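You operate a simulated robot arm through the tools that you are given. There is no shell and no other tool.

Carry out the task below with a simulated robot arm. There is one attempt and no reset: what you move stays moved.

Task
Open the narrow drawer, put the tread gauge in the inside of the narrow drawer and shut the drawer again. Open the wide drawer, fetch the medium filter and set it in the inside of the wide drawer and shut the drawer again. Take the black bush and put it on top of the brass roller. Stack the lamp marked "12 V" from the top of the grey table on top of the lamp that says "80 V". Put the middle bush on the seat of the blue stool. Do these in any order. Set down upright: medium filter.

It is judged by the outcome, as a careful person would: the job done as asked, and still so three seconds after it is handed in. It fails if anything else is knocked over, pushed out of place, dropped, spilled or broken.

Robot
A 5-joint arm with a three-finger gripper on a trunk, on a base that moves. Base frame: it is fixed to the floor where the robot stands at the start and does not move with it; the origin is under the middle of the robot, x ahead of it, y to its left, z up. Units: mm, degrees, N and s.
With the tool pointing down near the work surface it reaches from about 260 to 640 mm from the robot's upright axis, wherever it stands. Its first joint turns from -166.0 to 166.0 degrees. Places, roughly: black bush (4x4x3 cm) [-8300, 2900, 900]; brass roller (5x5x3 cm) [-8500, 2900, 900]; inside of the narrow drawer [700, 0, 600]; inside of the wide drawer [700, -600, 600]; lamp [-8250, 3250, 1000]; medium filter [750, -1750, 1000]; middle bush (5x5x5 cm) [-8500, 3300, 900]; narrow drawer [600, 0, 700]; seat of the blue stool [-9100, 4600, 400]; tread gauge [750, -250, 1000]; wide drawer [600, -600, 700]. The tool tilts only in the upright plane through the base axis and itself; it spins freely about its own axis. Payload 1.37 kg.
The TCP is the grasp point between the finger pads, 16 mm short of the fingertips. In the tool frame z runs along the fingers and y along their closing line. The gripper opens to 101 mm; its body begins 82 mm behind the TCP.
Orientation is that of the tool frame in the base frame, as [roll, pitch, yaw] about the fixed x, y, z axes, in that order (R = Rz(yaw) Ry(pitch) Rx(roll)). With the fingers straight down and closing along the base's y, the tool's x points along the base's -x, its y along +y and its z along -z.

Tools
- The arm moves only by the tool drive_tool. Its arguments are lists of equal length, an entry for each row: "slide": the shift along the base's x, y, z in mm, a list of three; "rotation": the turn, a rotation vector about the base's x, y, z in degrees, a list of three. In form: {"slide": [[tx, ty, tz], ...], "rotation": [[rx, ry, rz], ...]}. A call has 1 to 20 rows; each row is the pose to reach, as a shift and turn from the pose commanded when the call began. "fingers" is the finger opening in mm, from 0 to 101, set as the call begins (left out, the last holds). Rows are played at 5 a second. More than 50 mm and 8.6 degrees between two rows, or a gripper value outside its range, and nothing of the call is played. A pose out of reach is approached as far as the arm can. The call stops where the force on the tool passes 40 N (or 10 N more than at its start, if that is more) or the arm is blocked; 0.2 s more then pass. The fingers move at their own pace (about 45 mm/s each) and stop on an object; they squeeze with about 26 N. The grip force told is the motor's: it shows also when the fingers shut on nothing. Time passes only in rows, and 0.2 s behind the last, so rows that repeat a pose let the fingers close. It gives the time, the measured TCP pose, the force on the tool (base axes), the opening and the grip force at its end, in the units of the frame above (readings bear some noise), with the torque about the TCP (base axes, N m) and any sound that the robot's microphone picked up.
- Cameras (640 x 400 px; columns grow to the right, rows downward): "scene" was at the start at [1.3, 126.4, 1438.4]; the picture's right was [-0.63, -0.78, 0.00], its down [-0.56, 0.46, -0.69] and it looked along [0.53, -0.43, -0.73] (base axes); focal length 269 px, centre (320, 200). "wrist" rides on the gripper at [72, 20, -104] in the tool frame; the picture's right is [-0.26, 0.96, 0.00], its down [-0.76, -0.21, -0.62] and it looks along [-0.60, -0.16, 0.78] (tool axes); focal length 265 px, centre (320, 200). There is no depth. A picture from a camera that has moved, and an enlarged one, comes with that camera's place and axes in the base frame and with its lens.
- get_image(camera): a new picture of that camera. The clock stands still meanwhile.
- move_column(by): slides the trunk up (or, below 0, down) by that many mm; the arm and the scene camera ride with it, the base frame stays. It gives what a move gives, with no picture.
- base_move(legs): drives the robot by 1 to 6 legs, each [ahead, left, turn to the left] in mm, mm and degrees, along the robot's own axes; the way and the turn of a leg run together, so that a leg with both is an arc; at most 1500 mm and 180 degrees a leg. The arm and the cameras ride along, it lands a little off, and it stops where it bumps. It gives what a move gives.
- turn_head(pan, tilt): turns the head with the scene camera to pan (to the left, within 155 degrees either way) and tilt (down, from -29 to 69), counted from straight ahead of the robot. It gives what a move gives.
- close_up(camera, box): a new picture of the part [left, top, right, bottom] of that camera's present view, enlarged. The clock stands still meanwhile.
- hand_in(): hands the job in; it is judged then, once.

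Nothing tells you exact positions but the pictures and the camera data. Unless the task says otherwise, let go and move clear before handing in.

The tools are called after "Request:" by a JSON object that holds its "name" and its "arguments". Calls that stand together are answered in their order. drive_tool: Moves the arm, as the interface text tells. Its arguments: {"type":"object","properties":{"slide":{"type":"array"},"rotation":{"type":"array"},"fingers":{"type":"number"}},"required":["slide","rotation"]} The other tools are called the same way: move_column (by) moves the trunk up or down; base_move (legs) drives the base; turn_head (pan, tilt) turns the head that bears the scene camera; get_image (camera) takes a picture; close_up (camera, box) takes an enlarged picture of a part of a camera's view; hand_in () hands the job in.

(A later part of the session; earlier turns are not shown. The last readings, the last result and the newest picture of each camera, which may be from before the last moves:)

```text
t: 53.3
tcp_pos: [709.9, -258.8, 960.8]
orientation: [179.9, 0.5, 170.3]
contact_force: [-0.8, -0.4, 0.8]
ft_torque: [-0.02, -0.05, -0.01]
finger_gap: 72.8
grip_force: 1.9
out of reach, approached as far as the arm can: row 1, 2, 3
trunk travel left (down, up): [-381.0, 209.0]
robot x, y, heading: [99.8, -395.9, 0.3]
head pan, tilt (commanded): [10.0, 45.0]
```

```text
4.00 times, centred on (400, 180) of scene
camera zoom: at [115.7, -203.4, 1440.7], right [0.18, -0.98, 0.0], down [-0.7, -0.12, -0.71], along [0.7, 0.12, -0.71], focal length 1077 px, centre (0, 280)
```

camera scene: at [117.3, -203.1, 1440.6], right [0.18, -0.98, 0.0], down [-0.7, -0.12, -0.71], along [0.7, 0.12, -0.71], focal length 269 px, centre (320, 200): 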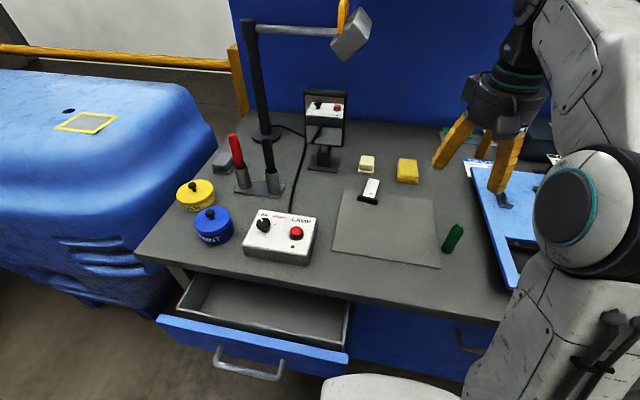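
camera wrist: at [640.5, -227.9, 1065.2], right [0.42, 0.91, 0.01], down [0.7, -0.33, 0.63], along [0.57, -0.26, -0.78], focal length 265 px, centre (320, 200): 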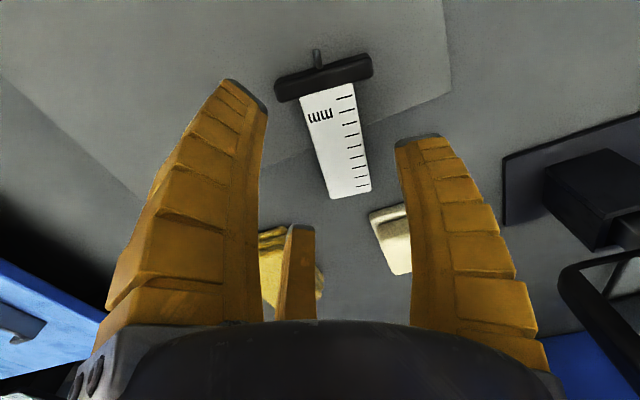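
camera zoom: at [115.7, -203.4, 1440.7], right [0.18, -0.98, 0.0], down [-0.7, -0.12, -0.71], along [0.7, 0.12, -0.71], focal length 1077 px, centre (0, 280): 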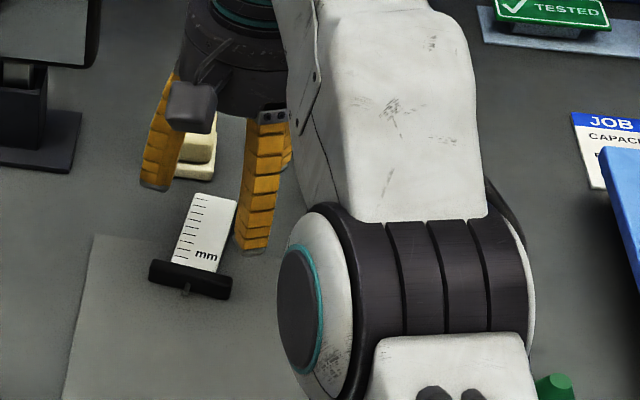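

The arm is at its reach limit. Raising the trunk to bring the shoulder level with the wrist should give more reach, so I'll do that and then descend.

Request:
{"name": "move_column", "arguments": {"by": 140}}

Request:
{"name": "drive_tool", "arguments": {"slide": [[0, 0, -45], [0, 0, -90], [5, 0, -135], [12, 2, -150]], "rotation": [[0, 0, 0], [0, 0, 0], [0, 0, 0], [0, 0, 0]]}}

Request:
{"name": "get_image", "arguments": {"camera": "wrist"}}

Request:
{"name": "get_image", "arguments": {"camera": "scene"}}

```text
t: 55.0
tcp_pos: [709.7, -258.1, 1101.1]
orientation: [179.8, 0.5, 170.3]
contact_force: [-0.3, 0.8, -0.2]
ft_torque: [0.02, -0.01, 0.02]
finger_gap: 72.7
grip_force: 2.0
trunk travel left (down, up): [-521.0, 69.0]
robot x, y, heading: [97.8, -393.7, -0.0]
head pan, tilt (commanded): [10.0, 45.0]
```

```text
t: 56.0
tcp_pos: [722.2, -258.9, 948.7]
orientation: [179.8, 0.5, 170.2]
contact_force: [-0.8, -0.2, 1.0]
ft_torque: [-0.01, 0.0, 0.01]
finger_gap: 72.7
grip_force: 2.2
trunk travel left (down, up): [-521.0, 69.0]
robot x, y, heading: [97.2, -394.7, 0.2]
head pan, tilt (commanded): [10.0, 45.0]
```

```text
taken
camera wrist: at [653.9, -227.6, 1054.3], right [0.42, 0.91, 0.01], down [0.7, -0.33, 0.63], along [0.57, -0.26, -0.78], focal length 265 px, centre (320, 200)
```

wrist: 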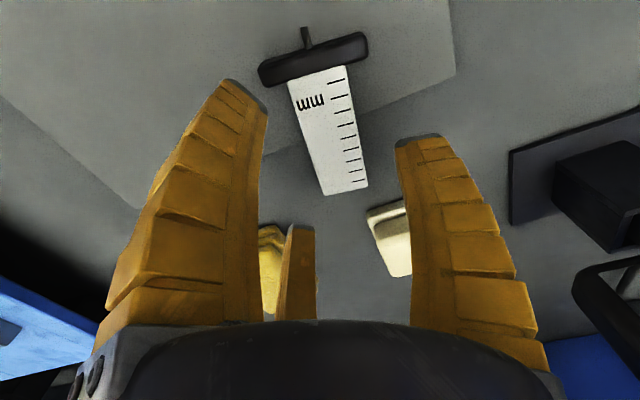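

```text
taken
camera scene: at [116.8, -203.1, 1580.6], right [0.18, -0.98, 0.0], down [-0.7, -0.12, -0.71], along [0.7, 0.12, -0.71], focal length 269 px, centre (320, 200)
```

scene: 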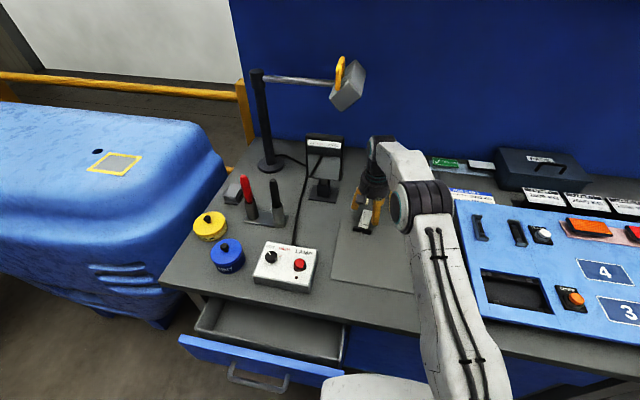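

The blade is centred under the fingers. I'll descend so the tips just clear the bench.

Request:
{"name": "drive_tool", "arguments": {"slide": [[0, 2, -10], [0, 2, -20], [0, 2, -28], [0, 2, -32]], "rotation": [[0, 0, 0], [0, 0, 0], [0, 0, 0], [0, 0, 0]]}}

Request:
{"name": "get_image", "arguments": {"camera": "wrist"}}

Request:
{"name": "close_up", "arguments": {"camera": "scene", "box": [320, 180, 420, 250]}}

```text
t: 57.0
tcp_pos: [721.6, -255.8, 918.8]
orientation: [179.8, 0.5, 170.2]
contact_force: [0.4, 0.1, -0.6]
ft_torque: [0.0, 0.03, -0.02]
finger_gap: 72.9
grip_force: 2.0
trunk travel left (down, up): [-521.0, 69.0]
robot x, y, heading: [98.4, -396.9, 0.1]
head pan, tilt (commanded): [10.0, 45.0]
```

```text
taken
camera wrist: at [653.6, -224.2, 1023.2], right [0.42, 0.91, 0.01], down [0.7, -0.33, 0.63], along [0.57, -0.26, -0.78], focal length 265 px, centre (320, 200)
```

wrist: 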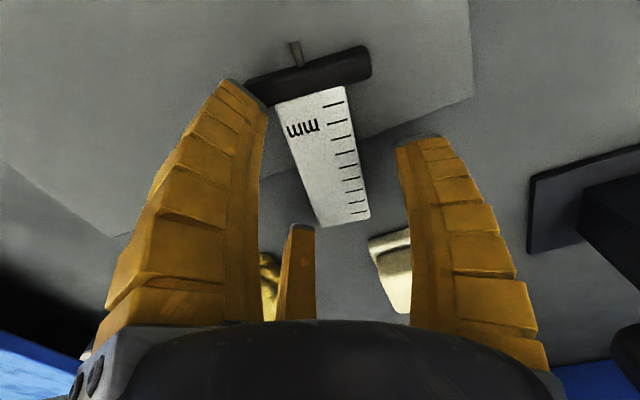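

```text
5.71 times, centred on (370, 215) of scene
camera zoom: at [116.7, -203.1, 1580.6], right [0.18, -0.98, 0.0], down [-0.7, -0.12, -0.71], along [0.7, 0.12, -0.71], focal length 1538 px, centre (34, 114)
```

zoom: 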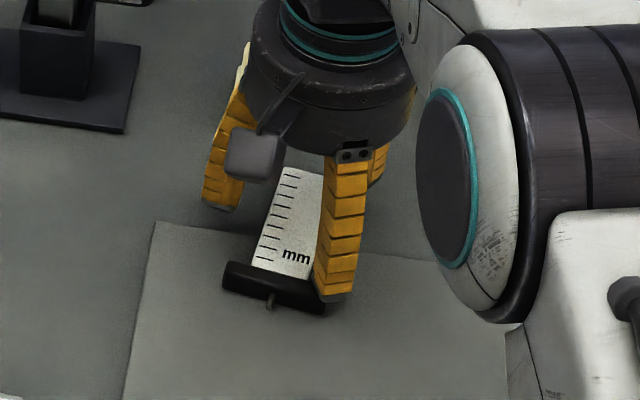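

One finger is right beside the crossbar's end. I'll lift slightly, shift 12 mm toward the blade tip and come down again.

Request:
{"name": "drive_tool", "arguments": {"slide": [[0, 0, 12], [6, -1, 12], [12, -2, 12], [12, -2, 4], [12, -2, -3]], "rotation": [[0, 0, 0], [0, 0, 0], [0, 0, 0], [0, 0, 0], [0, 0, 0]]}}

Request:
{"name": "get_image", "arguments": {"camera": "wrist"}}

Request:
{"name": "close_up", "arguments": {"camera": "scene", "box": [320, 180, 420, 250]}}

```text
t: 58.2
tcp_pos: [733.2, -257.2, 915.2]
orientation: [179.9, 0.4, 170.4]
contact_force: [0.4, -0.2, -0.2]
ft_torque: [0.0, 0.01, 0.02]
finger_gap: 73.0
grip_force: 2.2
trunk travel left (down, up): [-521.0, 69.0]
robot x, y, heading: [96.9, -392.8, 0.1]
head pan, tilt (commanded): [10.0, 45.0]
```

```text
taken
camera wrist: at [664.8, -225.5, 1019.3], right [0.42, 0.91, 0.01], down [0.71, -0.33, 0.63], along [0.57, -0.26, -0.78], focal length 265 px, centre (320, 200)
```

wrist: 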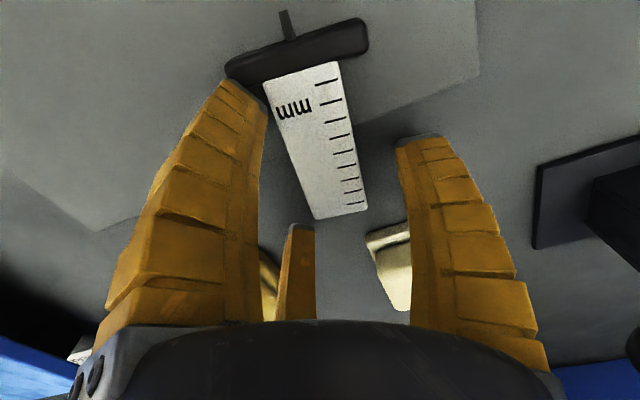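

```text
5.71 times, centred on (370, 215) of scene
camera zoom: at [116.8, -203.1, 1580.6], right [0.18, -0.98, 0.0], down [-0.7, -0.12, -0.71], along [0.7, 0.12, -0.71], focal length 1538 px, centre (34, 114)
```

zoom: 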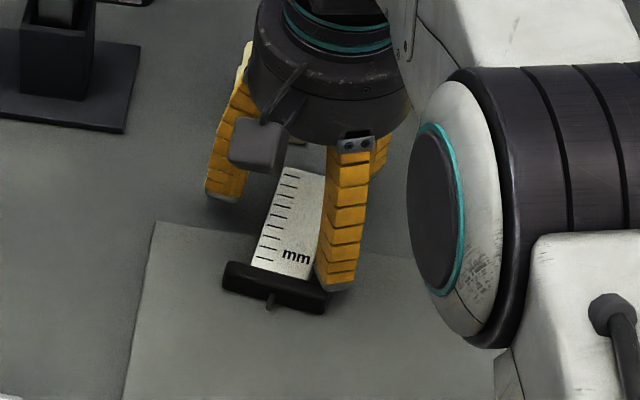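

The crossbar is cleared now. I'll probe a few millimetres lower and watch the force.

Request:
{"name": "drive_tool", "arguments": {"slide": [[0, 0, -2], [0, 0, -4], [0, 0, -6]], "rotation": [[0, 0, 0], [0, 0, 0], [0, 0, 0]]}}

Request:
{"name": "close_up", "arguments": {"camera": "scene", "box": [340, 190, 400, 230]}}

```text
t: 59.0
tcp_pos: [734.0, -255.9, 910.0]
orientation: [179.8, 0.5, 170.3]
contact_force: [0.3, 0.1, 0.2]
ft_torque: [0.01, 0.02, -0.01]
finger_gap: 73.0
grip_force: 2.6
trunk travel left (down, up): [-521.0, 69.0]
robot x, y, heading: [93.0, -397.0, 0.0]
head pan, tilt (commanded): [10.0, 45.0]
```

```text
10.00 times, centred on (370, 210) of scene
camera zoom: at [116.6, -203.1, 1580.6], right [0.18, -0.98, 0.0], down [-0.7, -0.12, -0.71], along [0.7, 0.12, -0.71], focal length 2692 px, centre (-180, 100)
```

zoom: 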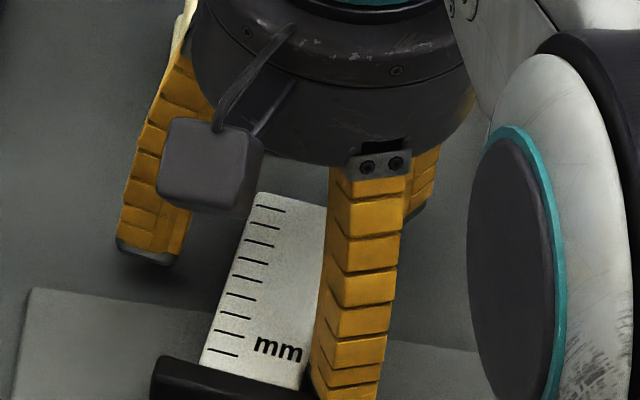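

No contact yet, so I'll keep probing down slowly.

Request:
{"name": "drive_tool", "arguments": {"slide": [[0, 0, -2], [0, 0, -4], [0, 0, -6]], "rotation": [[0, 0, 0], [0, 0, 0], [0, 0, 0]]}}

Request:
{"name": "close_up", "arguments": {"camera": "scene", "box": [340, 190, 400, 230]}}

```text
t: 59.8
tcp_pos: [734.2, -257.1, 905.8]
orientation: [179.7, 0.7, 170.3]
contact_force: [5.6, 0.8, 18.5]
ft_torque: [-0.21, 0.89, 0.09]
finger_gap: 72.4
grip_force: 2.1
trunk travel left (down, up): [-521.0, 69.0]
robot x, y, heading: [100.9, -393.1, 0.3]
head pan, tilt (commanded): [10.0, 45.0]
```

```text
10.00 times, centred on (370, 210) of scene
camera zoom: at [115.5, -203.6, 1580.9], right [0.18, -0.98, 0.0], down [-0.7, -0.12, -0.71], along [0.7, 0.12, -0.71], focal length 2692 px, centre (-180, 100)
```

zoom: 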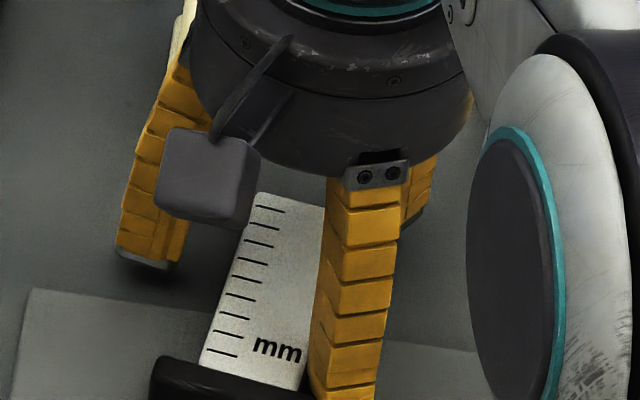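

Contact came at TCP z≈906, so the tips are at about z=890, on the mat. I'll ease up 3 mm and close on the blade.

Request:
{"name": "drive_tool", "arguments": {"slide": [[0, 0, 3], [0, 0, 3], [0, 0, 3], [0, 0, 3], [0, 0, 3], [0, 0, 3], [0, 0, 3]], "rotation": [[0, 0, 0], [0, 0, 0], [0, 0, 0], [0, 0, 0], [0, 0, 0], [0, 0, 0], [0, 0, 0]], "fingers": 0}}

Request:
{"name": "get_image", "arguments": {"camera": "wrist"}}

Request:
{"name": "close_up", "arguments": {"camera": "scene", "box": [340, 190, 400, 230]}}

```text
t: 61.4
tcp_pos: [732.5, -256.3, 908.0]
orientation: [179.8, 0.6, 170.2]
contact_force: [-5.0, -2.8, 7.6]
ft_torque: [0.21, 0.41, 0.33]
finger_gap: 45.3
grip_force: 26.2
trunk travel left (down, up): [-521.0, 69.0]
robot x, y, heading: [100.0, -394.7, 0.3]
head pan, tilt (commanded): [10.0, 45.0]
```

```text
taken
camera wrist: at [663.8, -224.4, 1011.9], right [0.42, 0.91, 0.01], down [0.7, -0.33, 0.63], along [0.57, -0.26, -0.78], focal length 265 px, centre (320, 200)
```

wrist: 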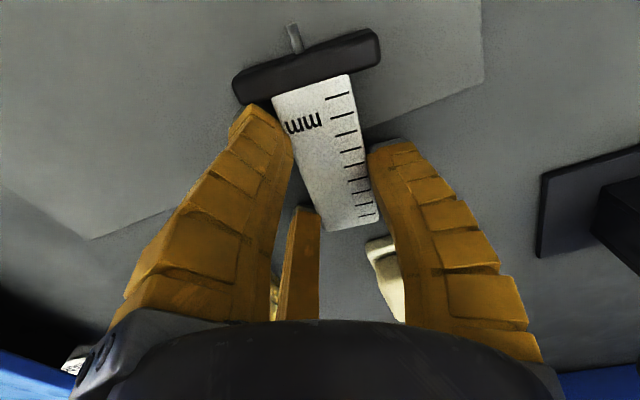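

```text
10.00 times, centred on (370, 210) of scene
camera zoom: at [115.1, -203.8, 1580.7], right [0.18, -0.98, 0.0], down [-0.7, -0.12, -0.71], along [0.7, 0.12, -0.71], focal length 2692 px, centre (-180, 100)
```

zoom: 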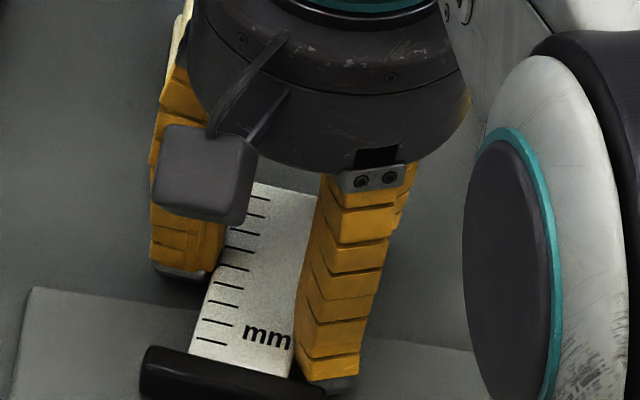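

The fingers have stopped on the blade (gap 45 mm, force 26 N). I'll lift gently and check.

Request:
{"name": "drive_tool", "arguments": {"slide": [[0, 0, 5], [0, 0, 15], [0, 0, 30], [0, 0, 50], [0, 0, 80]], "rotation": [[0, 0, 0], [0, 0, 0], [0, 0, 0], [0, 0, 0], [0, 0, 0]]}}

Request:
{"name": "get_image", "arguments": {"camera": "wrist"}}

Request:
{"name": "close_up", "arguments": {"camera": "scene", "box": [320, 150, 440, 230]}}

```text
t: 62.6
tcp_pos: [733.3, -258.2, 984.7]
orientation: [179.7, 0.4, 170.3]
contact_force: [-0.3, -0.1, -0.6]
ft_torque: [0.01, -0.03, 0.0]
finger_gap: 41.0
grip_force: 26.0
trunk travel left (down, up): [-521.0, 69.0]
robot x, y, heading: [97.5, -395.6, 0.3]
head pan, tilt (commanded): [10.0, 45.0]
```

```text
taken
camera wrist: at [665.0, -226.4, 1089.5], right [0.42, 0.91, 0.01], down [0.71, -0.33, 0.63], along [0.57, -0.26, -0.78], focal length 265 px, centre (320, 200)
```

wrist: 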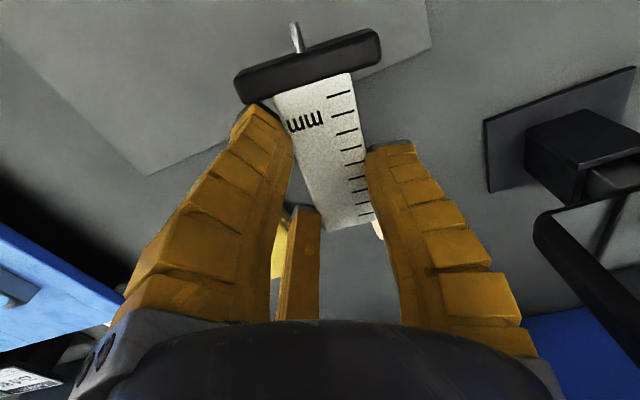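

```text
5.00 times, centred on (380, 190) of scene
camera zoom: at [116.5, -203.2, 1580.6], right [0.18, -0.98, 0.0], down [-0.7, -0.12, -0.71], along [0.7, 0.12, -0.71], focal length 1346 px, centre (20, 250)
```

zoom: 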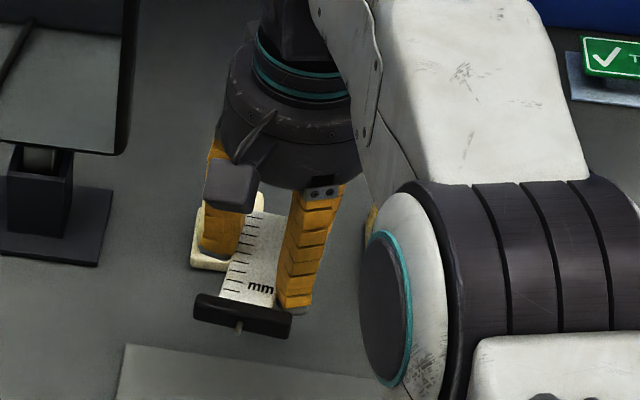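

The gauge is held. I'll raise it, carry it over the open drawer to about (270, -60) and check before lowering.

Request:
{"name": "drive_tool", "arguments": {"slide": [[0, 0, 40], [0, 0, 80], [-42, 18, 80], [-84, 36, 80], [-126, 54, 80], [-168, 72, 80], [-210, 90, 80], [-252, 108, 80], [-294, 126, 80], [-336, 144, 80], [-378, 162, 80], [-420, 180, 80], [-462, 198, 80]], "rotation": [[0, 0, 0], [0, 0, 0], [0, 0, 0], [0, 0, 0], [0, 0, 0], [0, 0, 0], [0, 0, 0], [0, 0, 0], [0, 0, 0], [0, 0, 0], [0, 0, 0], [0, 0, 0], [0, 0, 0]]}}

Request:
{"name": "turn_head", "arguments": {"pan": 10, "tilt": 60}}

Request:
{"name": "get_image", "arguments": {"camera": "scene"}}

Request:
{"name": "get_image", "arguments": {"camera": "wrist"}}

```text
t: 65.4
tcp_pos: [272.4, -55.9, 1069.6]
orientation: [179.7, 0.1, 170.3]
contact_force: [-0.3, 0.7, -0.6]
ft_torque: [-0.01, -0.03, 0.0]
finger_gap: 40.4
grip_force: 26.3
out of reach, approached as far as the arm can: row 2
trunk travel left (down, up): [-521.0, 69.0]
robot x, y, heading: [97.6, -393.9, 0.2]
head pan, tilt (commanded): [10.0, 45.0]
```

```text
t: 66.2
tcp_pos: [272.8, -56.7, 1067.7]
orientation: [179.7, 0.0, 170.3]
contact_force: [0.0, 0.3, -1.1]
ft_torque: [0.04, -0.02, -0.01]
finger_gap: 39.9
grip_force: 26.3
trunk travel left (down, up): [-521.0, 69.0]
robot x, y, heading: [99.7, -391.3, 0.1]
head pan, tilt (commanded): [10.0, 60.0]
```

```text
taken
camera scene: at [102.1, -205.6, 1561.2], right [0.18, -0.98, 0.0], down [-0.85, -0.15, -0.5], along [0.49, 0.09, -0.87], focal length 269 px, centre (320, 200)
```

scene: 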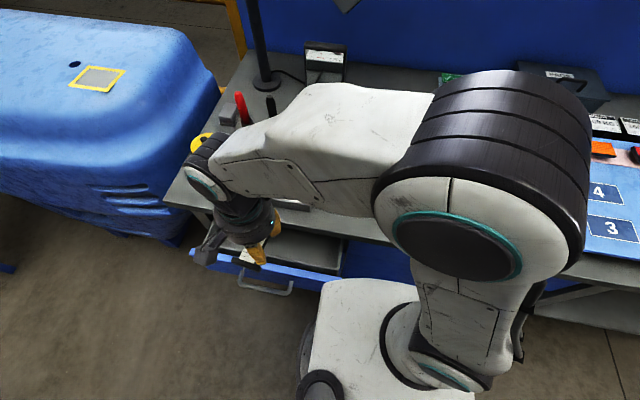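

```text
taken
camera wrist: at [205.8, -26.3, 1173.0], right [0.42, 0.91, 0.0], down [0.71, -0.33, 0.62], along [0.56, -0.26, -0.78], focal length 265 px, centre (320, 200)
```

wrist: 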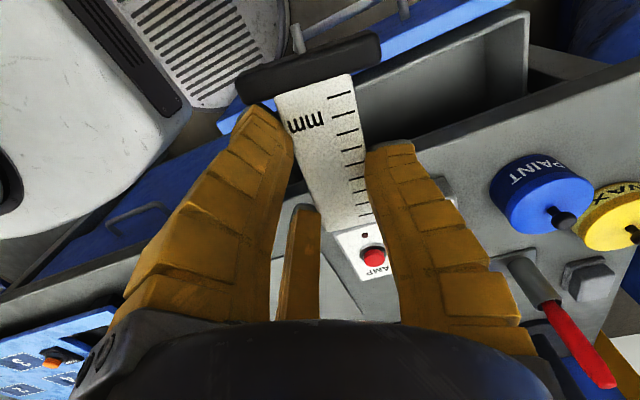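

Driving up beside the drawer pushed it partly shut: its handle is now at x≈250, so it is only about 150 mm open. I'll look closer before deciding anything.

Request:
{"name": "close_up", "arguments": {"camera": "scene", "box": [160, 180, 480, 400]}}

Request:
{"name": "close_up", "arguments": {"camera": "wrist", "box": [0, 0, 540, 320]}}

```text
1.82 times, centred on (320, 290) of scene
camera zoom: at [102.1, -205.6, 1561.2], right [0.18, -0.98, 0.0], down [-0.85, -0.15, -0.5], along [0.49, 0.09, -0.87], focal length 490 px, centre (320, 36)
```

zoom: 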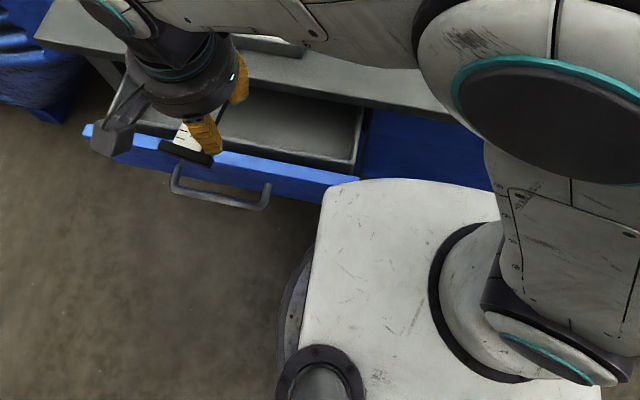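

```text
1.19 times, centred on (270, 160) of wrist
camera zoom: at [205.8, -26.3, 1173.0], right [0.42, 0.91, 0.0], down [0.71, -0.33, 0.62], along [0.56, -0.26, -0.78], focal length 315 px, centre (379, 247)
```

zoom: 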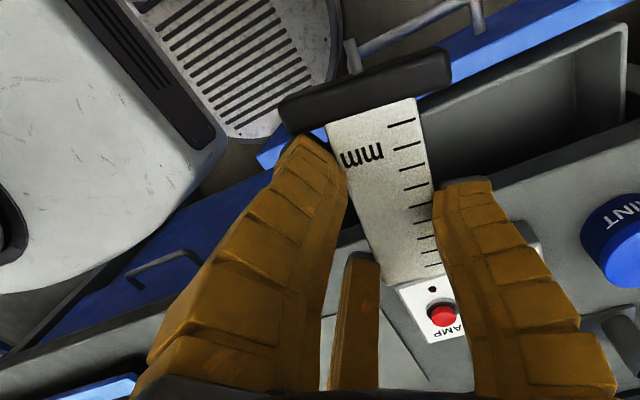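

The robot's platform nudged the drawer in, and the remaining gap is too tight to place the gauge. I'll lay the gauge back on the bench nearer the front edge, reopen the drawer, and pick it up from a spot where the platform stays clear.

Request:
{"name": "drive_tool", "arguments": {"slide": [[30, -32, 0], [60, -64, 0], [90, -96, 0], [120, -128, 0], [150, -160, 0], [180, -192, 0], [205, -224, 0], [228, -254, 0], [228, -254, -45], [228, -254, -90], [228, -254, -130]], "rotation": [[0, 0, 0], [0, 0, 0], [0, 0, 0], [0, 0, 0], [0, 0, 0], [0, 0, 0], [0, 0, 0], [0, 0, 0], [0, 0, 0], [0, 0, 0], [0, 0, 0]]}}

Request:
{"name": "get_image", "arguments": {"camera": "wrist"}}

Request:
{"name": "get_image", "arguments": {"camera": "scene"}}

```text
t: 68.6
tcp_pos: [498.2, -311.9, 933.6]
orientation: [179.7, 0.6, 170.3]
contact_force: [1.2, 0.3, -0.6]
ft_torque: [-0.05, -0.02, 0.0]
finger_gap: 39.2
grip_force: 26.1
trunk travel left (down, up): [-521.0, 69.0]
robot x, y, heading: [99.0, -399.1, 0.2]
head pan, tilt (commanded): [10.0, 60.0]
```

```text
taken
camera wrist: at [429.5, -280.9, 1036.9], right [0.42, 0.91, 0.01], down [0.7, -0.33, 0.63], along [0.57, -0.26, -0.78], focal length 265 px, centre (320, 200)
```

wrist: 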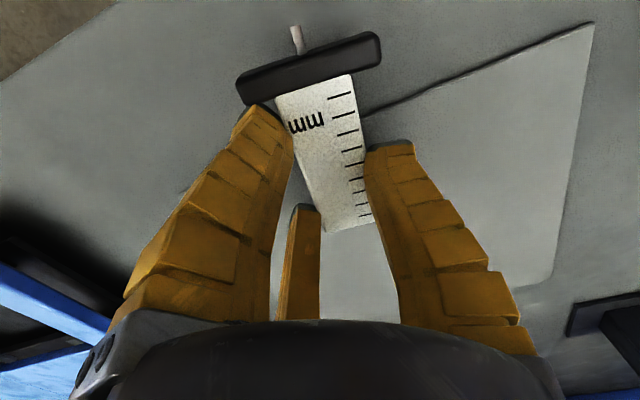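

```text
taken
camera scene: at [103.0, -205.6, 1561.2], right [0.18, -0.98, 0.0], down [-0.85, -0.15, -0.5], along [0.49, 0.09, -0.87], focal length 269 px, centre (320, 200)
```

scene: 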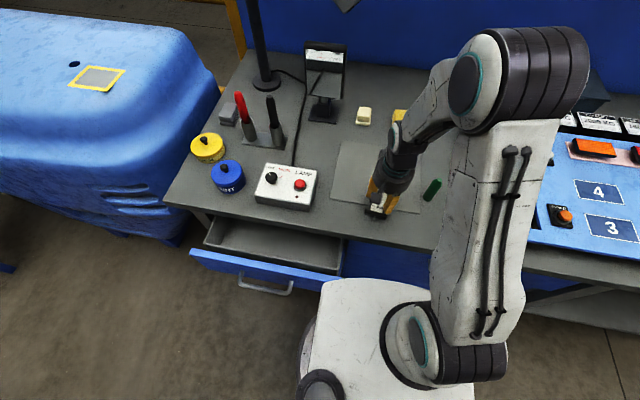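

The gauge is held just above the bench front. I'll lower it until it touches.

Request:
{"name": "drive_tool", "arguments": {"slide": [[0, 0, -10], [0, 0, -18], [0, 0, -22], [0, 0, -25]], "rotation": [[0, 0, 0], [0, 0, 0], [0, 0, 0], [0, 0, 0]]}}

```text
t: 69.6
tcp_pos: [498.9, -312.1, 909.7]
orientation: [179.8, 0.6, 170.4]
contact_force: [0.0, -0.6, -0.6]
ft_torque: [0.02, 0.03, 0.01]
finger_gap: 38.9
grip_force: 26.2
trunk travel left (down, up): [-521.0, 69.0]
robot x, y, heading: [101.4, -393.9, 0.4]
head pan, tilt (commanded): [10.0, 60.0]
```

Request:
{"name": "drive_tool", "arguments": {"slide": [[0, 0, -2], [0, 0, -4]], "rotation": [[0, 0, 0], [0, 0, 0]]}}

Request:
{"name": "close_up", "arguments": {"camera": "scene", "box": [340, 160, 440, 230]}}

```text
t: 70.2
tcp_pos: [499.1, -312.9, 909.1]
orientation: [179.7, 0.7, 170.3]
contact_force: [-0.8, 0.6, 18.0]
ft_torque: [0.34, 0.09, 0.02]
finger_gap: 42.2
grip_force: 25.8
trunk travel left (down, up): [-521.0, 69.0]
robot x, y, heading: [96.5, -395.0, -0.1]
head pan, tilt (commanded): [10.0, 60.0]
```

```text
5.71 times, centred on (390, 195) of scene
camera zoom: at [100.9, -206.0, 1561.5], right [0.18, -0.98, 0.0], down [-0.85, -0.15, -0.5], along [0.49, 0.09, -0.87], focal length 1538 px, centre (-80, 229)
```

zoom: 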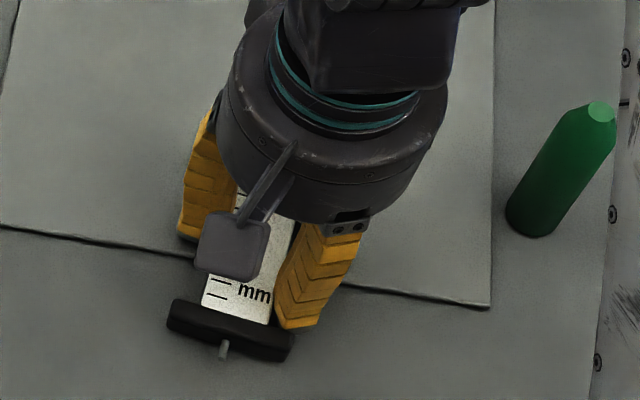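

It's resting on the bench, so I'll open the fingers and lift clear.

Request:
{"name": "drive_tool", "arguments": {"slide": [[0, 0, 2], [0, 0, 2], [0, 0, 2], [0, 0, 2], [0, 0, 20], [0, 0, 60], [0, 0, 110], [0, 0, 150]], "rotation": [[0, 0, 0], [0, 0, 0], [0, 0, 0], [0, 0, 0], [0, 0, 0], [0, 0, 0], [0, 0, 0], [0, 0, 0]], "fingers": 80}}

Request:
{"name": "get_image", "arguments": {"camera": "wrist"}}

Request:
{"name": "get_image", "arguments": {"camera": "scene"}}

```text
t: 72.0
tcp_pos: [498.1, -312.9, 1058.1]
orientation: [179.8, 0.4, 170.3]
contact_force: [0.7, -0.6, -1.2]
ft_torque: [0.05, 0.0, 0.01]
finger_gap: 82.1
grip_force: 1.9
trunk travel left (down, up): [-521.0, 69.0]
robot x, y, heading: [95.6, -392.7, 0.1]
head pan, tilt (commanded): [10.0, 60.0]
```

```text
taken
camera wrist: at [429.0, -281.6, 1161.9], right [0.42, 0.91, 0.0], down [0.71, -0.33, 0.63], along [0.57, -0.26, -0.78], focal length 265 px, centre (320, 200)
```

wrist: 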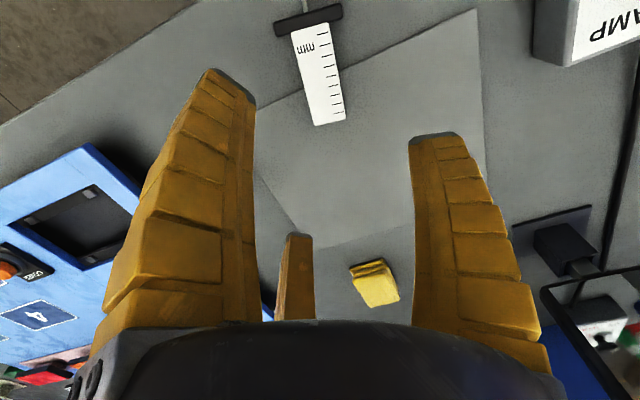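

```text
taken
camera scene: at [101.7, -205.8, 1561.1], right [0.18, -0.98, 0.0], down [-0.85, -0.15, -0.5], along [0.49, 0.09, -0.87], focal length 269 px, centre (320, 200)
```

scene: 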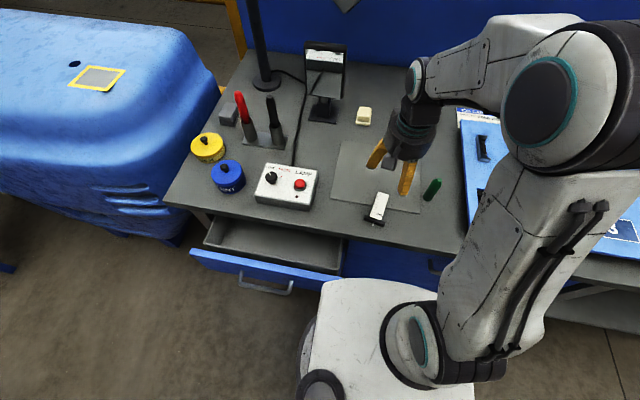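

The gauge lies flat near the front of the bench. I'll back away, line up with the narrow drawer and lower the trunk to reopen it.

Request:
{"name": "base_move", "arguments": {"legs": [[-600, 0, 0], [0, 394, 0]]}}

Request:
{"name": "move_column", "arguments": {"by": -390}}

Request:
{"name": "turn_head", "arguments": {"pan": -15, "tilt": 38}}

Request:
{"name": "get_image", "arguments": {"camera": "scene"}}

```text
t: 77.4
tcp_pos: [-100.2, 73.9, 1056.9]
orientation: [179.8, 0.5, 170.3]
contact_force: [0.7, 0.7, -0.3]
ft_torque: [-0.03, 0.0, 0.0]
finger_gap: 82.1
grip_force: 2.2
trunk travel left (down, up): [-521.0, 69.0]
robot x, y, heading: [-495.5, -11.7, -0.1]
head pan, tilt (commanded): [10.0, 60.0]
```

```text
t: 81.1
tcp_pos: [-98.1, 74.0, 667.6]
orientation: [179.8, 0.5, 170.3]
contact_force: [-0.1, -0.3, 0.8]
ft_torque: [0.01, 0.03, -0.02]
finger_gap: 82.2
grip_force: 1.4
trunk travel left (down, up): [-131.0, 459.0]
robot x, y, heading: [-498.9, -9.1, 0.0]
head pan, tilt (commanded): [10.0, 60.0]
```

```text
t: 82.0
tcp_pos: [-98.2, 74.0, 667.4]
orientation: [179.8, 0.5, 170.3]
contact_force: [0.6, 0.3, -0.1]
ft_torque: [-0.01, -0.02, 0.0]
finger_gap: 81.8
grip_force: 1.8
trunk travel left (down, up): [-131.0, 459.0]
robot x, y, heading: [-501.2, -6.4, 0.3]
head pan, tilt (commanded): [-15.0, 38.0]
```

```text
taken
camera scene: at [-476.7, 146.8, 1200.8], right [-0.26, -0.97, 0.0], down [-0.6, 0.16, -0.79], along [0.76, -0.2, -0.62], focal length 269 px, centre (320, 200)
```

scene: 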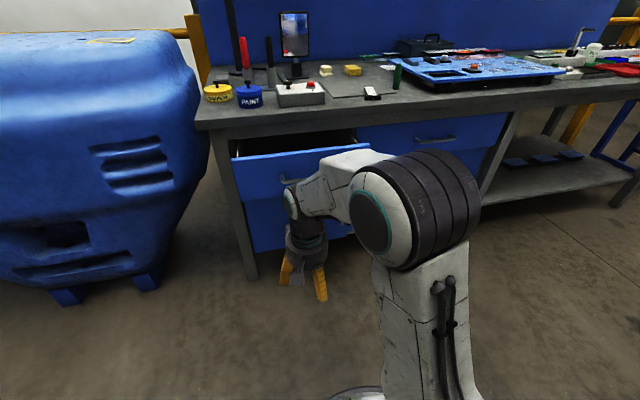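

Now I'll swing the tool straight ahead and tilt it level again.

Request:
{"name": "drive_tool", "arguments": {"slide": [[4, -14, 40], [8, -28, 80], [12, -42, 120], [16, -56, 160], [20, -70, 200], [24, -82, 232]], "rotation": [[0, 0, 2], [0, 0, 4], [0, 0, 6], [0, 0, 8], [0, 0, 9.7], [0, 0, 9.7]]}}

Request:
{"name": "drive_tool", "arguments": {"slide": [[12, 0, -18], [24, 0, -36], [36, 0, -54], [48, 0, -72], [60, 0, -90], [72, 0, -108], [84, 0, -126], [96, 0, -144], [108, 0, -162], [120, 0, -180], [130, 0, -191]], "rotation": [[0, -8.2, 0], [0, -16.4, 0], [0, -24.6, 0], [0, -32.8, 0], [0, -41, 0], [0, -49.2, 0], [0, -57.4, 0], [0, -65.6, 0], [0, -73.8, 0], [0, -82, 0], [0, -90, 0]]}}

Request:
{"name": "drive_tool", "arguments": {"slide": [[0, 0, 0], [0, 0, 0], [0, 0, 0], [0, 0, 0], [0, 0, 0], [0, 0, 0], [0, 0, 0], [0, 0, 0], [0, 0, 0], [0, 0, 0], [0, 0, 0]], "rotation": [[8.2, 0, 0], [16.4, 0, 0], [24.6, 0, 0], [32.8, 0, 0], [41, 0, 0], [49.2, 0, 0], [57.4, 0, 0], [65.6, 0, 0], [73.8, 0, 0], [82, 0, 0], [90, 0, 0]]}}

Request:
{"name": "get_image", "arguments": {"camera": "wrist"}}

Request:
{"name": "get_image", "arguments": {"camera": "scene"}}

```text
t: 83.4
tcp_pos: [-75.6, -11.0, 898.7]
orientation: [-180.0, 0.4, 180.0]
contact_force: [-0.5, -1.0, 0.9]
ft_torque: [-0.04, -0.02, 0.03]
finger_gap: 82.0
grip_force: 1.3
trunk travel left (down, up): [-131.0, 459.0]
robot x, y, heading: [-499.1, -7.8, -0.2]
head pan, tilt (commanded): [-15.0, 38.0]
```

```text
t: 85.8
tcp_pos: [56.4, -7.5, 707.2]
orientation: [6.1, 89.4, 6.1]
contact_force: [-0.9, -0.3, 0.7]
ft_torque: [0.02, 0.01, 0.01]
finger_gap: 81.9
grip_force: 1.4
trunk travel left (down, up): [-131.0, 459.0]
robot x, y, heading: [-499.4, -6.0, 0.0]
head pan, tilt (commanded): [-15.0, 38.0]
```

```text
t: 88.2
tcp_pos: [56.1, -9.4, 708.6]
orientation: [89.7, -0.2, 89.9]
contact_force: [-0.1, -0.1, -0.2]
ft_torque: [0.0, 0.03, -0.02]
finger_gap: 82.0
grip_force: 2.2
trunk travel left (down, up): [-131.0, 459.0]
robot x, y, heading: [-494.7, -7.6, -0.0]
head pan, tilt (commanded): [-15.0, 38.0]
```

```text
taken
camera wrist: at [-48.9, 62.6, 728.3], right [0.0, -0.27, 0.96], down [-0.62, -0.75, -0.21], along [0.78, -0.6, -0.16], focal length 265 px, centre (320, 200)
```

wrist: 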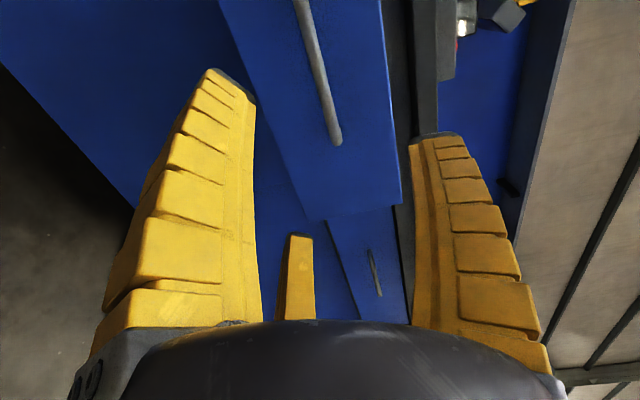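

```text
taken
camera scene: at [-476.7, 146.7, 1200.9], right [-0.26, -0.97, 0.0], down [-0.59, 0.16, -0.79], along [0.76, -0.2, -0.62], focal length 269 px, centre (320, 200)
```

scene: 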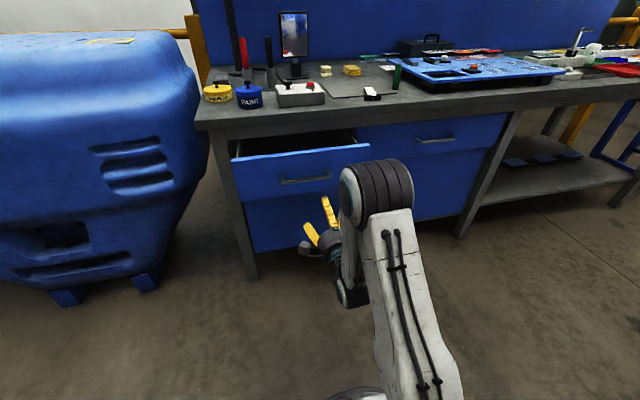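

The handle is now at x≈257. I'll drive forward and reach onto the bar.

Request:
{"name": "base_move", "arguments": {"legs": [[130, 0, 0]]}}

Request:
{"name": "get_image", "arguments": {"camera": "wrist"}}

```text
t: 89.5
tcp_pos: [180.0, -10.1, 707.3]
orientation: [89.8, -0.1, 89.8]
contact_force: [-0.7, -0.2, 0.0]
ft_torque: [0.0, -0.02, -0.01]
finger_gap: 82.2
grip_force: 1.3
trunk travel left (down, up): [-131.0, 459.0]
robot x, y, heading: [-376.1, -8.3, -0.2]
head pan, tilt (commanded): [-15.0, 38.0]
```

```text
taken
camera wrist: at [76.4, 62.3, 728.0], right [0.0, -0.27, 0.96], down [-0.62, -0.75, -0.21], along [0.78, -0.6, -0.16], focal length 265 px, centre (320, 200)
```

wrist: 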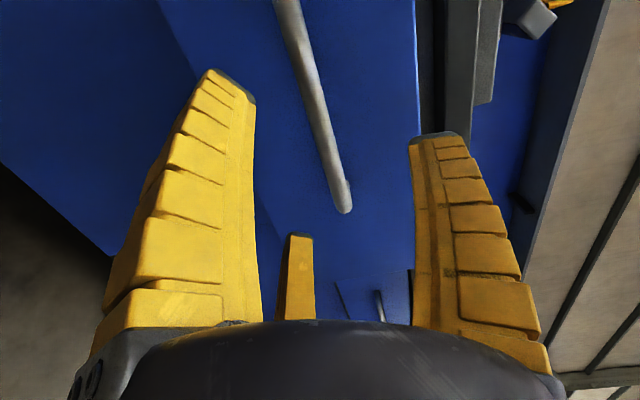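

The bar is 73 mm ahead. I'll go about 10 mm past it so the closed fingers cage the bar.

Request:
{"name": "drive_tool", "arguments": {"slide": [[30, 0, 1], [60, 0, 1], [80, 0, 1]], "rotation": [[0, 0, 0], [0, 0, 0], [0, 0, 0]]}}

Request:
{"name": "drive_tool", "arguments": {"slide": [[0, 0, 0], [0, 0, 0], [0, 0, 0], [0, 0, 0], [0, 0, 0], [0, 0, 0]], "rotation": [[0, 0, 0], [0, 0, 0], [0, 0, 0], [0, 0, 0], [0, 0, 0], [0, 0, 0]], "fingers": 0}}

Request:
{"name": "get_image", "arguments": {"camera": "wrist"}}

```text
t: 90.3
tcp_pos: [259.5, -9.3, 708.1]
orientation: [89.9, 0.0, 89.9]
contact_force: [0.0, 0.2, 0.1]
ft_torque: [-0.01, 0.0, -0.02]
finger_gap: 82.3
grip_force: 1.0
trunk travel left (down, up): [-131.0, 459.0]
robot x, y, heading: [-375.6, -10.9, 0.2]
head pan, tilt (commanded): [-15.0, 38.0]
```

```text
t: 91.7
tcp_pos: [259.8, -8.6, 705.5]
orientation: [90.3, 0.0, 89.9]
contact_force: [1.9, 4.0, -15.3]
ft_torque: [-0.04, -0.26, -0.12]
finger_gap: 6.2
grip_force: 27.6
trunk travel left (down, up): [-131.0, 459.0]
robot x, y, heading: [-373.1, -7.6, 0.0]
head pan, tilt (commanded): [-15.0, 38.0]
```

```text
taken
camera wrist: at [156.0, 63.6, 725.6], right [0.0, -0.27, 0.96], down [-0.62, -0.76, -0.21], along [0.78, -0.6, -0.17], focal length 265 px, centre (320, 200)
```

wrist: 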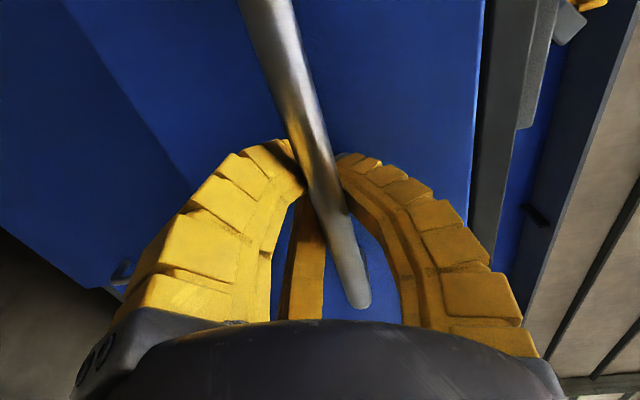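

The bar is caged, so I'll pull the drawer back out 125 mm.

Request:
{"name": "base_move", "arguments": {"legs": [[-125, 0, 0]]}}

Request:
{"name": "get_image", "arguments": {"camera": "wrist"}}

```text
t: 92.9
tcp_pos: [138.4, -9.7, 705.0]
orientation: [90.3, -0.1, 89.9]
contact_force: [1.5, 2.1, -22.0]
ft_torque: [0.0, -0.43, -0.08]
finger_gap: 2.7
grip_force: 28.1
trunk travel left (down, up): [-131.0, 459.0]
robot x, y, heading: [-492.8, -8.4, -0.0]
head pan, tilt (commanded): [-15.0, 38.0]
```

```text
taken
camera wrist: at [34.3, 62.9, 726.1], right [0.0, -0.27, 0.96], down [-0.62, -0.75, -0.21], along [0.78, -0.6, -0.17], focal length 265 px, centre (320, 200)
```

wrist: 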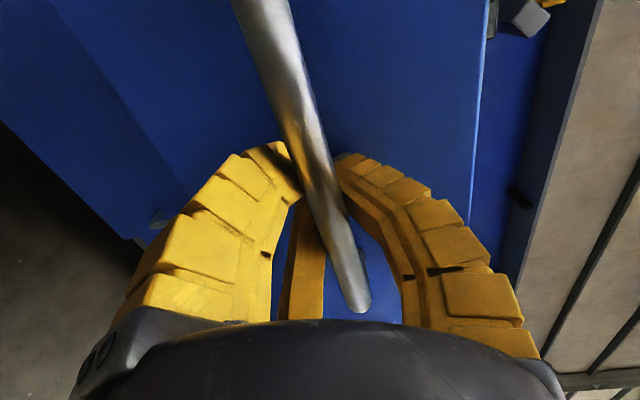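

The drawer is reopened, with its bar at x≈125. I'll open the fingers and back off.

Request:
{"name": "drive_tool", "arguments": {"slide": [[0, 0, -1], [0, 0, -1], [0, 0, -1], [0, 0, -1], [0, 0, -1], [-20, 0, -1], [-50, 0, -1]], "rotation": [[0, 0, 0], [0, 0, 0], [0, 0, 0], [0, 0, 0], [0, 0, 0], [0, 0, 0], [0, 0, 0]], "fingers": 80}}

Request:
{"name": "base_move", "arguments": {"legs": [[-150, 0, 0]]}}

Request:
{"name": "move_column", "arguments": {"by": 390}}

Request:
{"name": "drive_tool", "arguments": {"slide": [[0, 0, 0], [0, 0, 0], [0, 0, 0], [0, 0, 0], [0, 0, 0], [0, 0, 0], [0, 0, 0], [0, 0, 0], [0, 0, 0], [0, 0, 0], [0, 0, 0]], "rotation": [[-8.2, 0, 0], [-16.4, 0, 0], [-24.6, 0, 0], [-32.8, 0, 0], [-41, 0, 0], [-49.2, 0, 0], [-57.4, 0, 0], [-65.6, 0, 0], [-73.8, 0, 0], [-82, 0, 0], [-90, 0, 0]]}}

Request:
{"name": "drive_tool", "arguments": {"slide": [[-12, 0, 10], [-24, 0, 20], [-36, 0, 30], [-48, 0, 40], [-60, 0, 50], [-72, 0, 60], [-84, 0, 60], [-96, 0, 60], [-108, 0, 60], [-110, 0, 60], [-110, 0, 60]], "rotation": [[0, 8.2, 0], [0, 16.4, 0], [0, 24.6, 0], [0, 32.8, 0], [0, 41, 0], [0, 49.2, 0], [0, 57.4, 0], [0, 65.6, 0], [0, 73.8, 0], [0, 82, 0], [0, 90, 0]]}}

Request:
{"name": "get_image", "arguments": {"camera": "scene"}}

```text
t: 94.5
tcp_pos: [88.6, -8.1, 704.7]
orientation: [90.2, 0.0, 90.0]
contact_force: [0.2, -0.4, -0.5]
ft_torque: [0.0, 0.0, 0.0]
finger_gap: 81.9
grip_force: 1.5
trunk travel left (down, up): [-131.0, 459.0]
robot x, y, heading: [-497.0, -9.1, 0.3]
head pan, tilt (commanded): [-15.0, 38.0]
```

```text
t: 95.9
tcp_pos: [-61.8, -8.9, 704.5]
orientation: [90.3, 0.0, 89.8]
contact_force: [-0.1, 0.5, -0.2]
ft_torque: [-0.02, 0.05, -0.01]
finger_gap: 82.2
grip_force: 2.0
trunk travel left (down, up): [-131.0, 459.0]
robot x, y, heading: [-645.7, -9.8, -0.1]
head pan, tilt (commanded): [-15.0, 38.0]
```

```text
t: 99.7
tcp_pos: [-61.9, -10.1, 1095.3]
orientation: [90.2, -0.1, 89.7]
contact_force: [0.6, -0.5, 0.0]
ft_torque: [0.0, 0.01, -0.03]
finger_gap: 82.2
grip_force: 1.6
trunk travel left (down, up): [-521.0, 69.0]
robot x, y, heading: [-644.6, -8.7, -0.3]
head pan, tilt (commanded): [-15.0, 38.0]
```

```text
t: 102.1
tcp_pos: [-62.3, -10.2, 1095.4]
orientation: [-30.7, 89.8, -30.8]
contact_force: [0.4, 0.6, -0.5]
ft_torque: [0.0, 0.02, -0.02]
finger_gap: 82.3
grip_force: 1.5
trunk travel left (down, up): [-521.0, 69.0]
robot x, y, heading: [-647.4, -8.3, -0.3]
head pan, tilt (commanded): [-15.0, 38.0]
```

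```text
t: 104.5
tcp_pos: [-171.0, -11.2, 1154.9]
orientation: [-180.0, 0.1, 179.9]
contact_force: [1.1, -0.1, 0.3]
ft_torque: [0.02, -0.02, 0.01]
finger_gap: 82.4
grip_force: 1.8
trunk travel left (down, up): [-521.0, 69.0]
robot x, y, heading: [-646.4, -10.7, -0.2]
head pan, tilt (commanded): [-15.0, 38.0]
```

```text
taken
camera scene: at [-621.4, 146.7, 1590.9], right [-0.26, -0.97, 0.0], down [-0.59, 0.16, -0.79], along [0.76, -0.21, -0.62], focal length 269 px, centre (320, 200)
```

scene: 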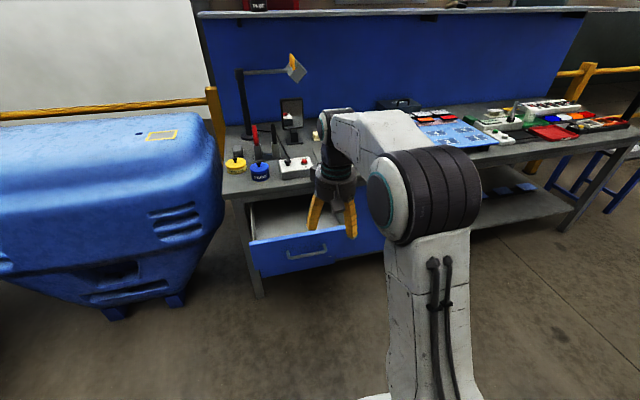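

The drawer is open about 270 mm. I'll drive to a spot to the right and well back, so the platform stays clear of the drawer.

Request:
{"name": "base_move", "arguments": {"legs": [[0, -320, 0], [540, 0, 0]]}}

Request:
{"name": "turn_head", "arguments": {"pan": 10, "tilt": 50}}

Request:
{"name": "get_image", "arguments": {"camera": "scene"}}

Request:
{"name": "get_image", "arguments": {"camera": "wrist"}}

```text
t: 109.4
tcp_pos: [381.3, -341.2, 1155.6]
orientation: [179.9, 0.1, 179.5]
contact_force: [0.5, -0.1, 0.3]
ft_torque: [-0.02, 0.01, 0.0]
finger_gap: 82.0
grip_force: 1.7
trunk travel left (down, up): [-521.0, 69.0]
robot x, y, heading: [-93.6, -334.1, -0.5]
head pan, tilt (commanded): [-15.0, 38.0]
```

```text
t: 110.3
tcp_pos: [380.7, -340.6, 1155.4]
orientation: [179.9, 0.3, 179.4]
contact_force: [-0.5, 0.7, 0.7]
ft_torque: [0.06, 0.0, -0.03]
finger_gap: 82.2
grip_force: 1.4
trunk travel left (down, up): [-521.0, 69.0]
robot x, y, heading: [-94.0, -332.4, -0.6]
head pan, tilt (commanded): [10.0, 50.0]
```

```text
taken
camera scene: at [-75.8, -143.7, 1573.7], right [0.16, -0.99, 0.0], down [-0.76, -0.12, -0.64], along [0.63, 0.1, -0.77], focal length 269 px, centre (320, 200)
```

scene: 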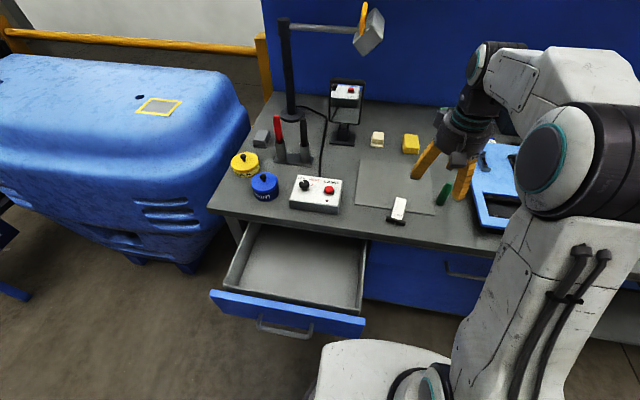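

```text
taken
camera wrist: at [308.5, -320.8, 1259.9], right [0.27, 0.96, 0.0], down [0.75, -0.21, 0.62], along [0.6, -0.17, -0.78], focal length 265 px, centre (320, 200)
```

wrist: 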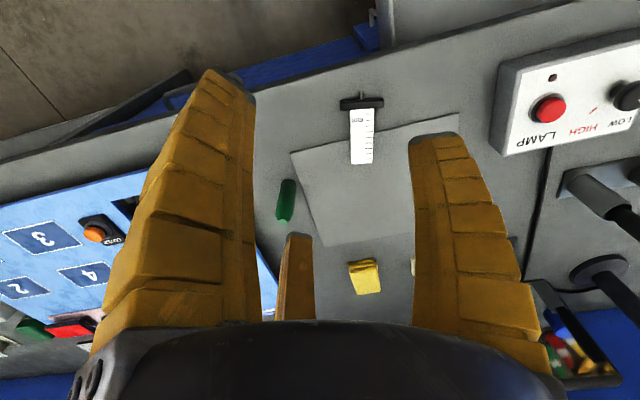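

The gauge is where I left it and the drawer is still open. I'll move over the blade and descend.

Request:
{"name": "drive_tool", "arguments": {"slide": [[24, 6, -40], [48, 12, -80], [72, 18, -120], [96, 24, -160], [118, 28, -200]], "rotation": [[0, 0, -2], [0, 0, -4], [0, 0, -6], [0, 0, -8], [0, 0, -9.5]], "fingers": 72}}

Request:
{"name": "get_image", "arguments": {"camera": "wrist"}}

```text
t: 111.5
tcp_pos: [496.8, -312.3, 955.2]
orientation: [180.0, 0.2, 169.8]
contact_force: [-0.1, -0.7, -0.3]
ft_torque: [0.0, 0.03, -0.01]
finger_gap: 74.8
grip_force: 2.0
trunk travel left (down, up): [-521.0, 69.0]
robot x, y, heading: [-93.7, -338.3, -0.7]
head pan, tilt (commanded): [10.0, 50.0]
```

```text
taken
camera wrist: at [429.8, -279.1, 1060.0], right [0.43, 0.9, 0.0], down [0.71, -0.34, 0.62], along [0.56, -0.27, -0.78], focal length 265 px, centre (320, 200)
```

wrist: 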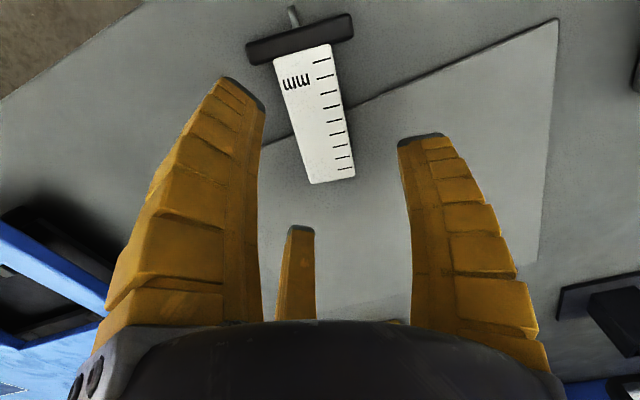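

I'll shift 4 mm, descend and grip the blade.

Request:
{"name": "drive_tool", "arguments": {"slide": [[0, -4, -15], [0, -4, -30], [0, -4, -40], [0, -4, -46]], "rotation": [[0, 0, 0], [0, 0, 0], [0, 0, 0], [0, 0, 0]]}}

Request:
{"name": "get_image", "arguments": {"camera": "wrist"}}

```text
t: 112.5
tcp_pos: [499.8, -316.6, 909.0]
orientation: [-180.0, 0.2, 170.0]
contact_force: [-0.3, 0.6, -0.2]
ft_torque: [-0.01, 0.04, 0.0]
finger_gap: 74.8
grip_force: 2.2
trunk travel left (down, up): [-521.0, 69.0]
robot x, y, heading: [-93.3, -332.1, -0.4]
head pan, tilt (commanded): [10.0, 50.0]
```

```text
taken
camera wrist: at [431.7, -285.0, 1013.9], right [0.43, 0.9, 0.0], down [0.71, -0.34, 0.62], along [0.56, -0.27, -0.78], focal length 265 px, centre (320, 200)
```

wrist: 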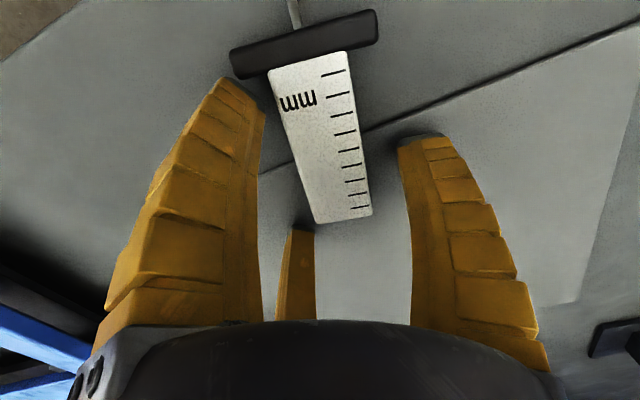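

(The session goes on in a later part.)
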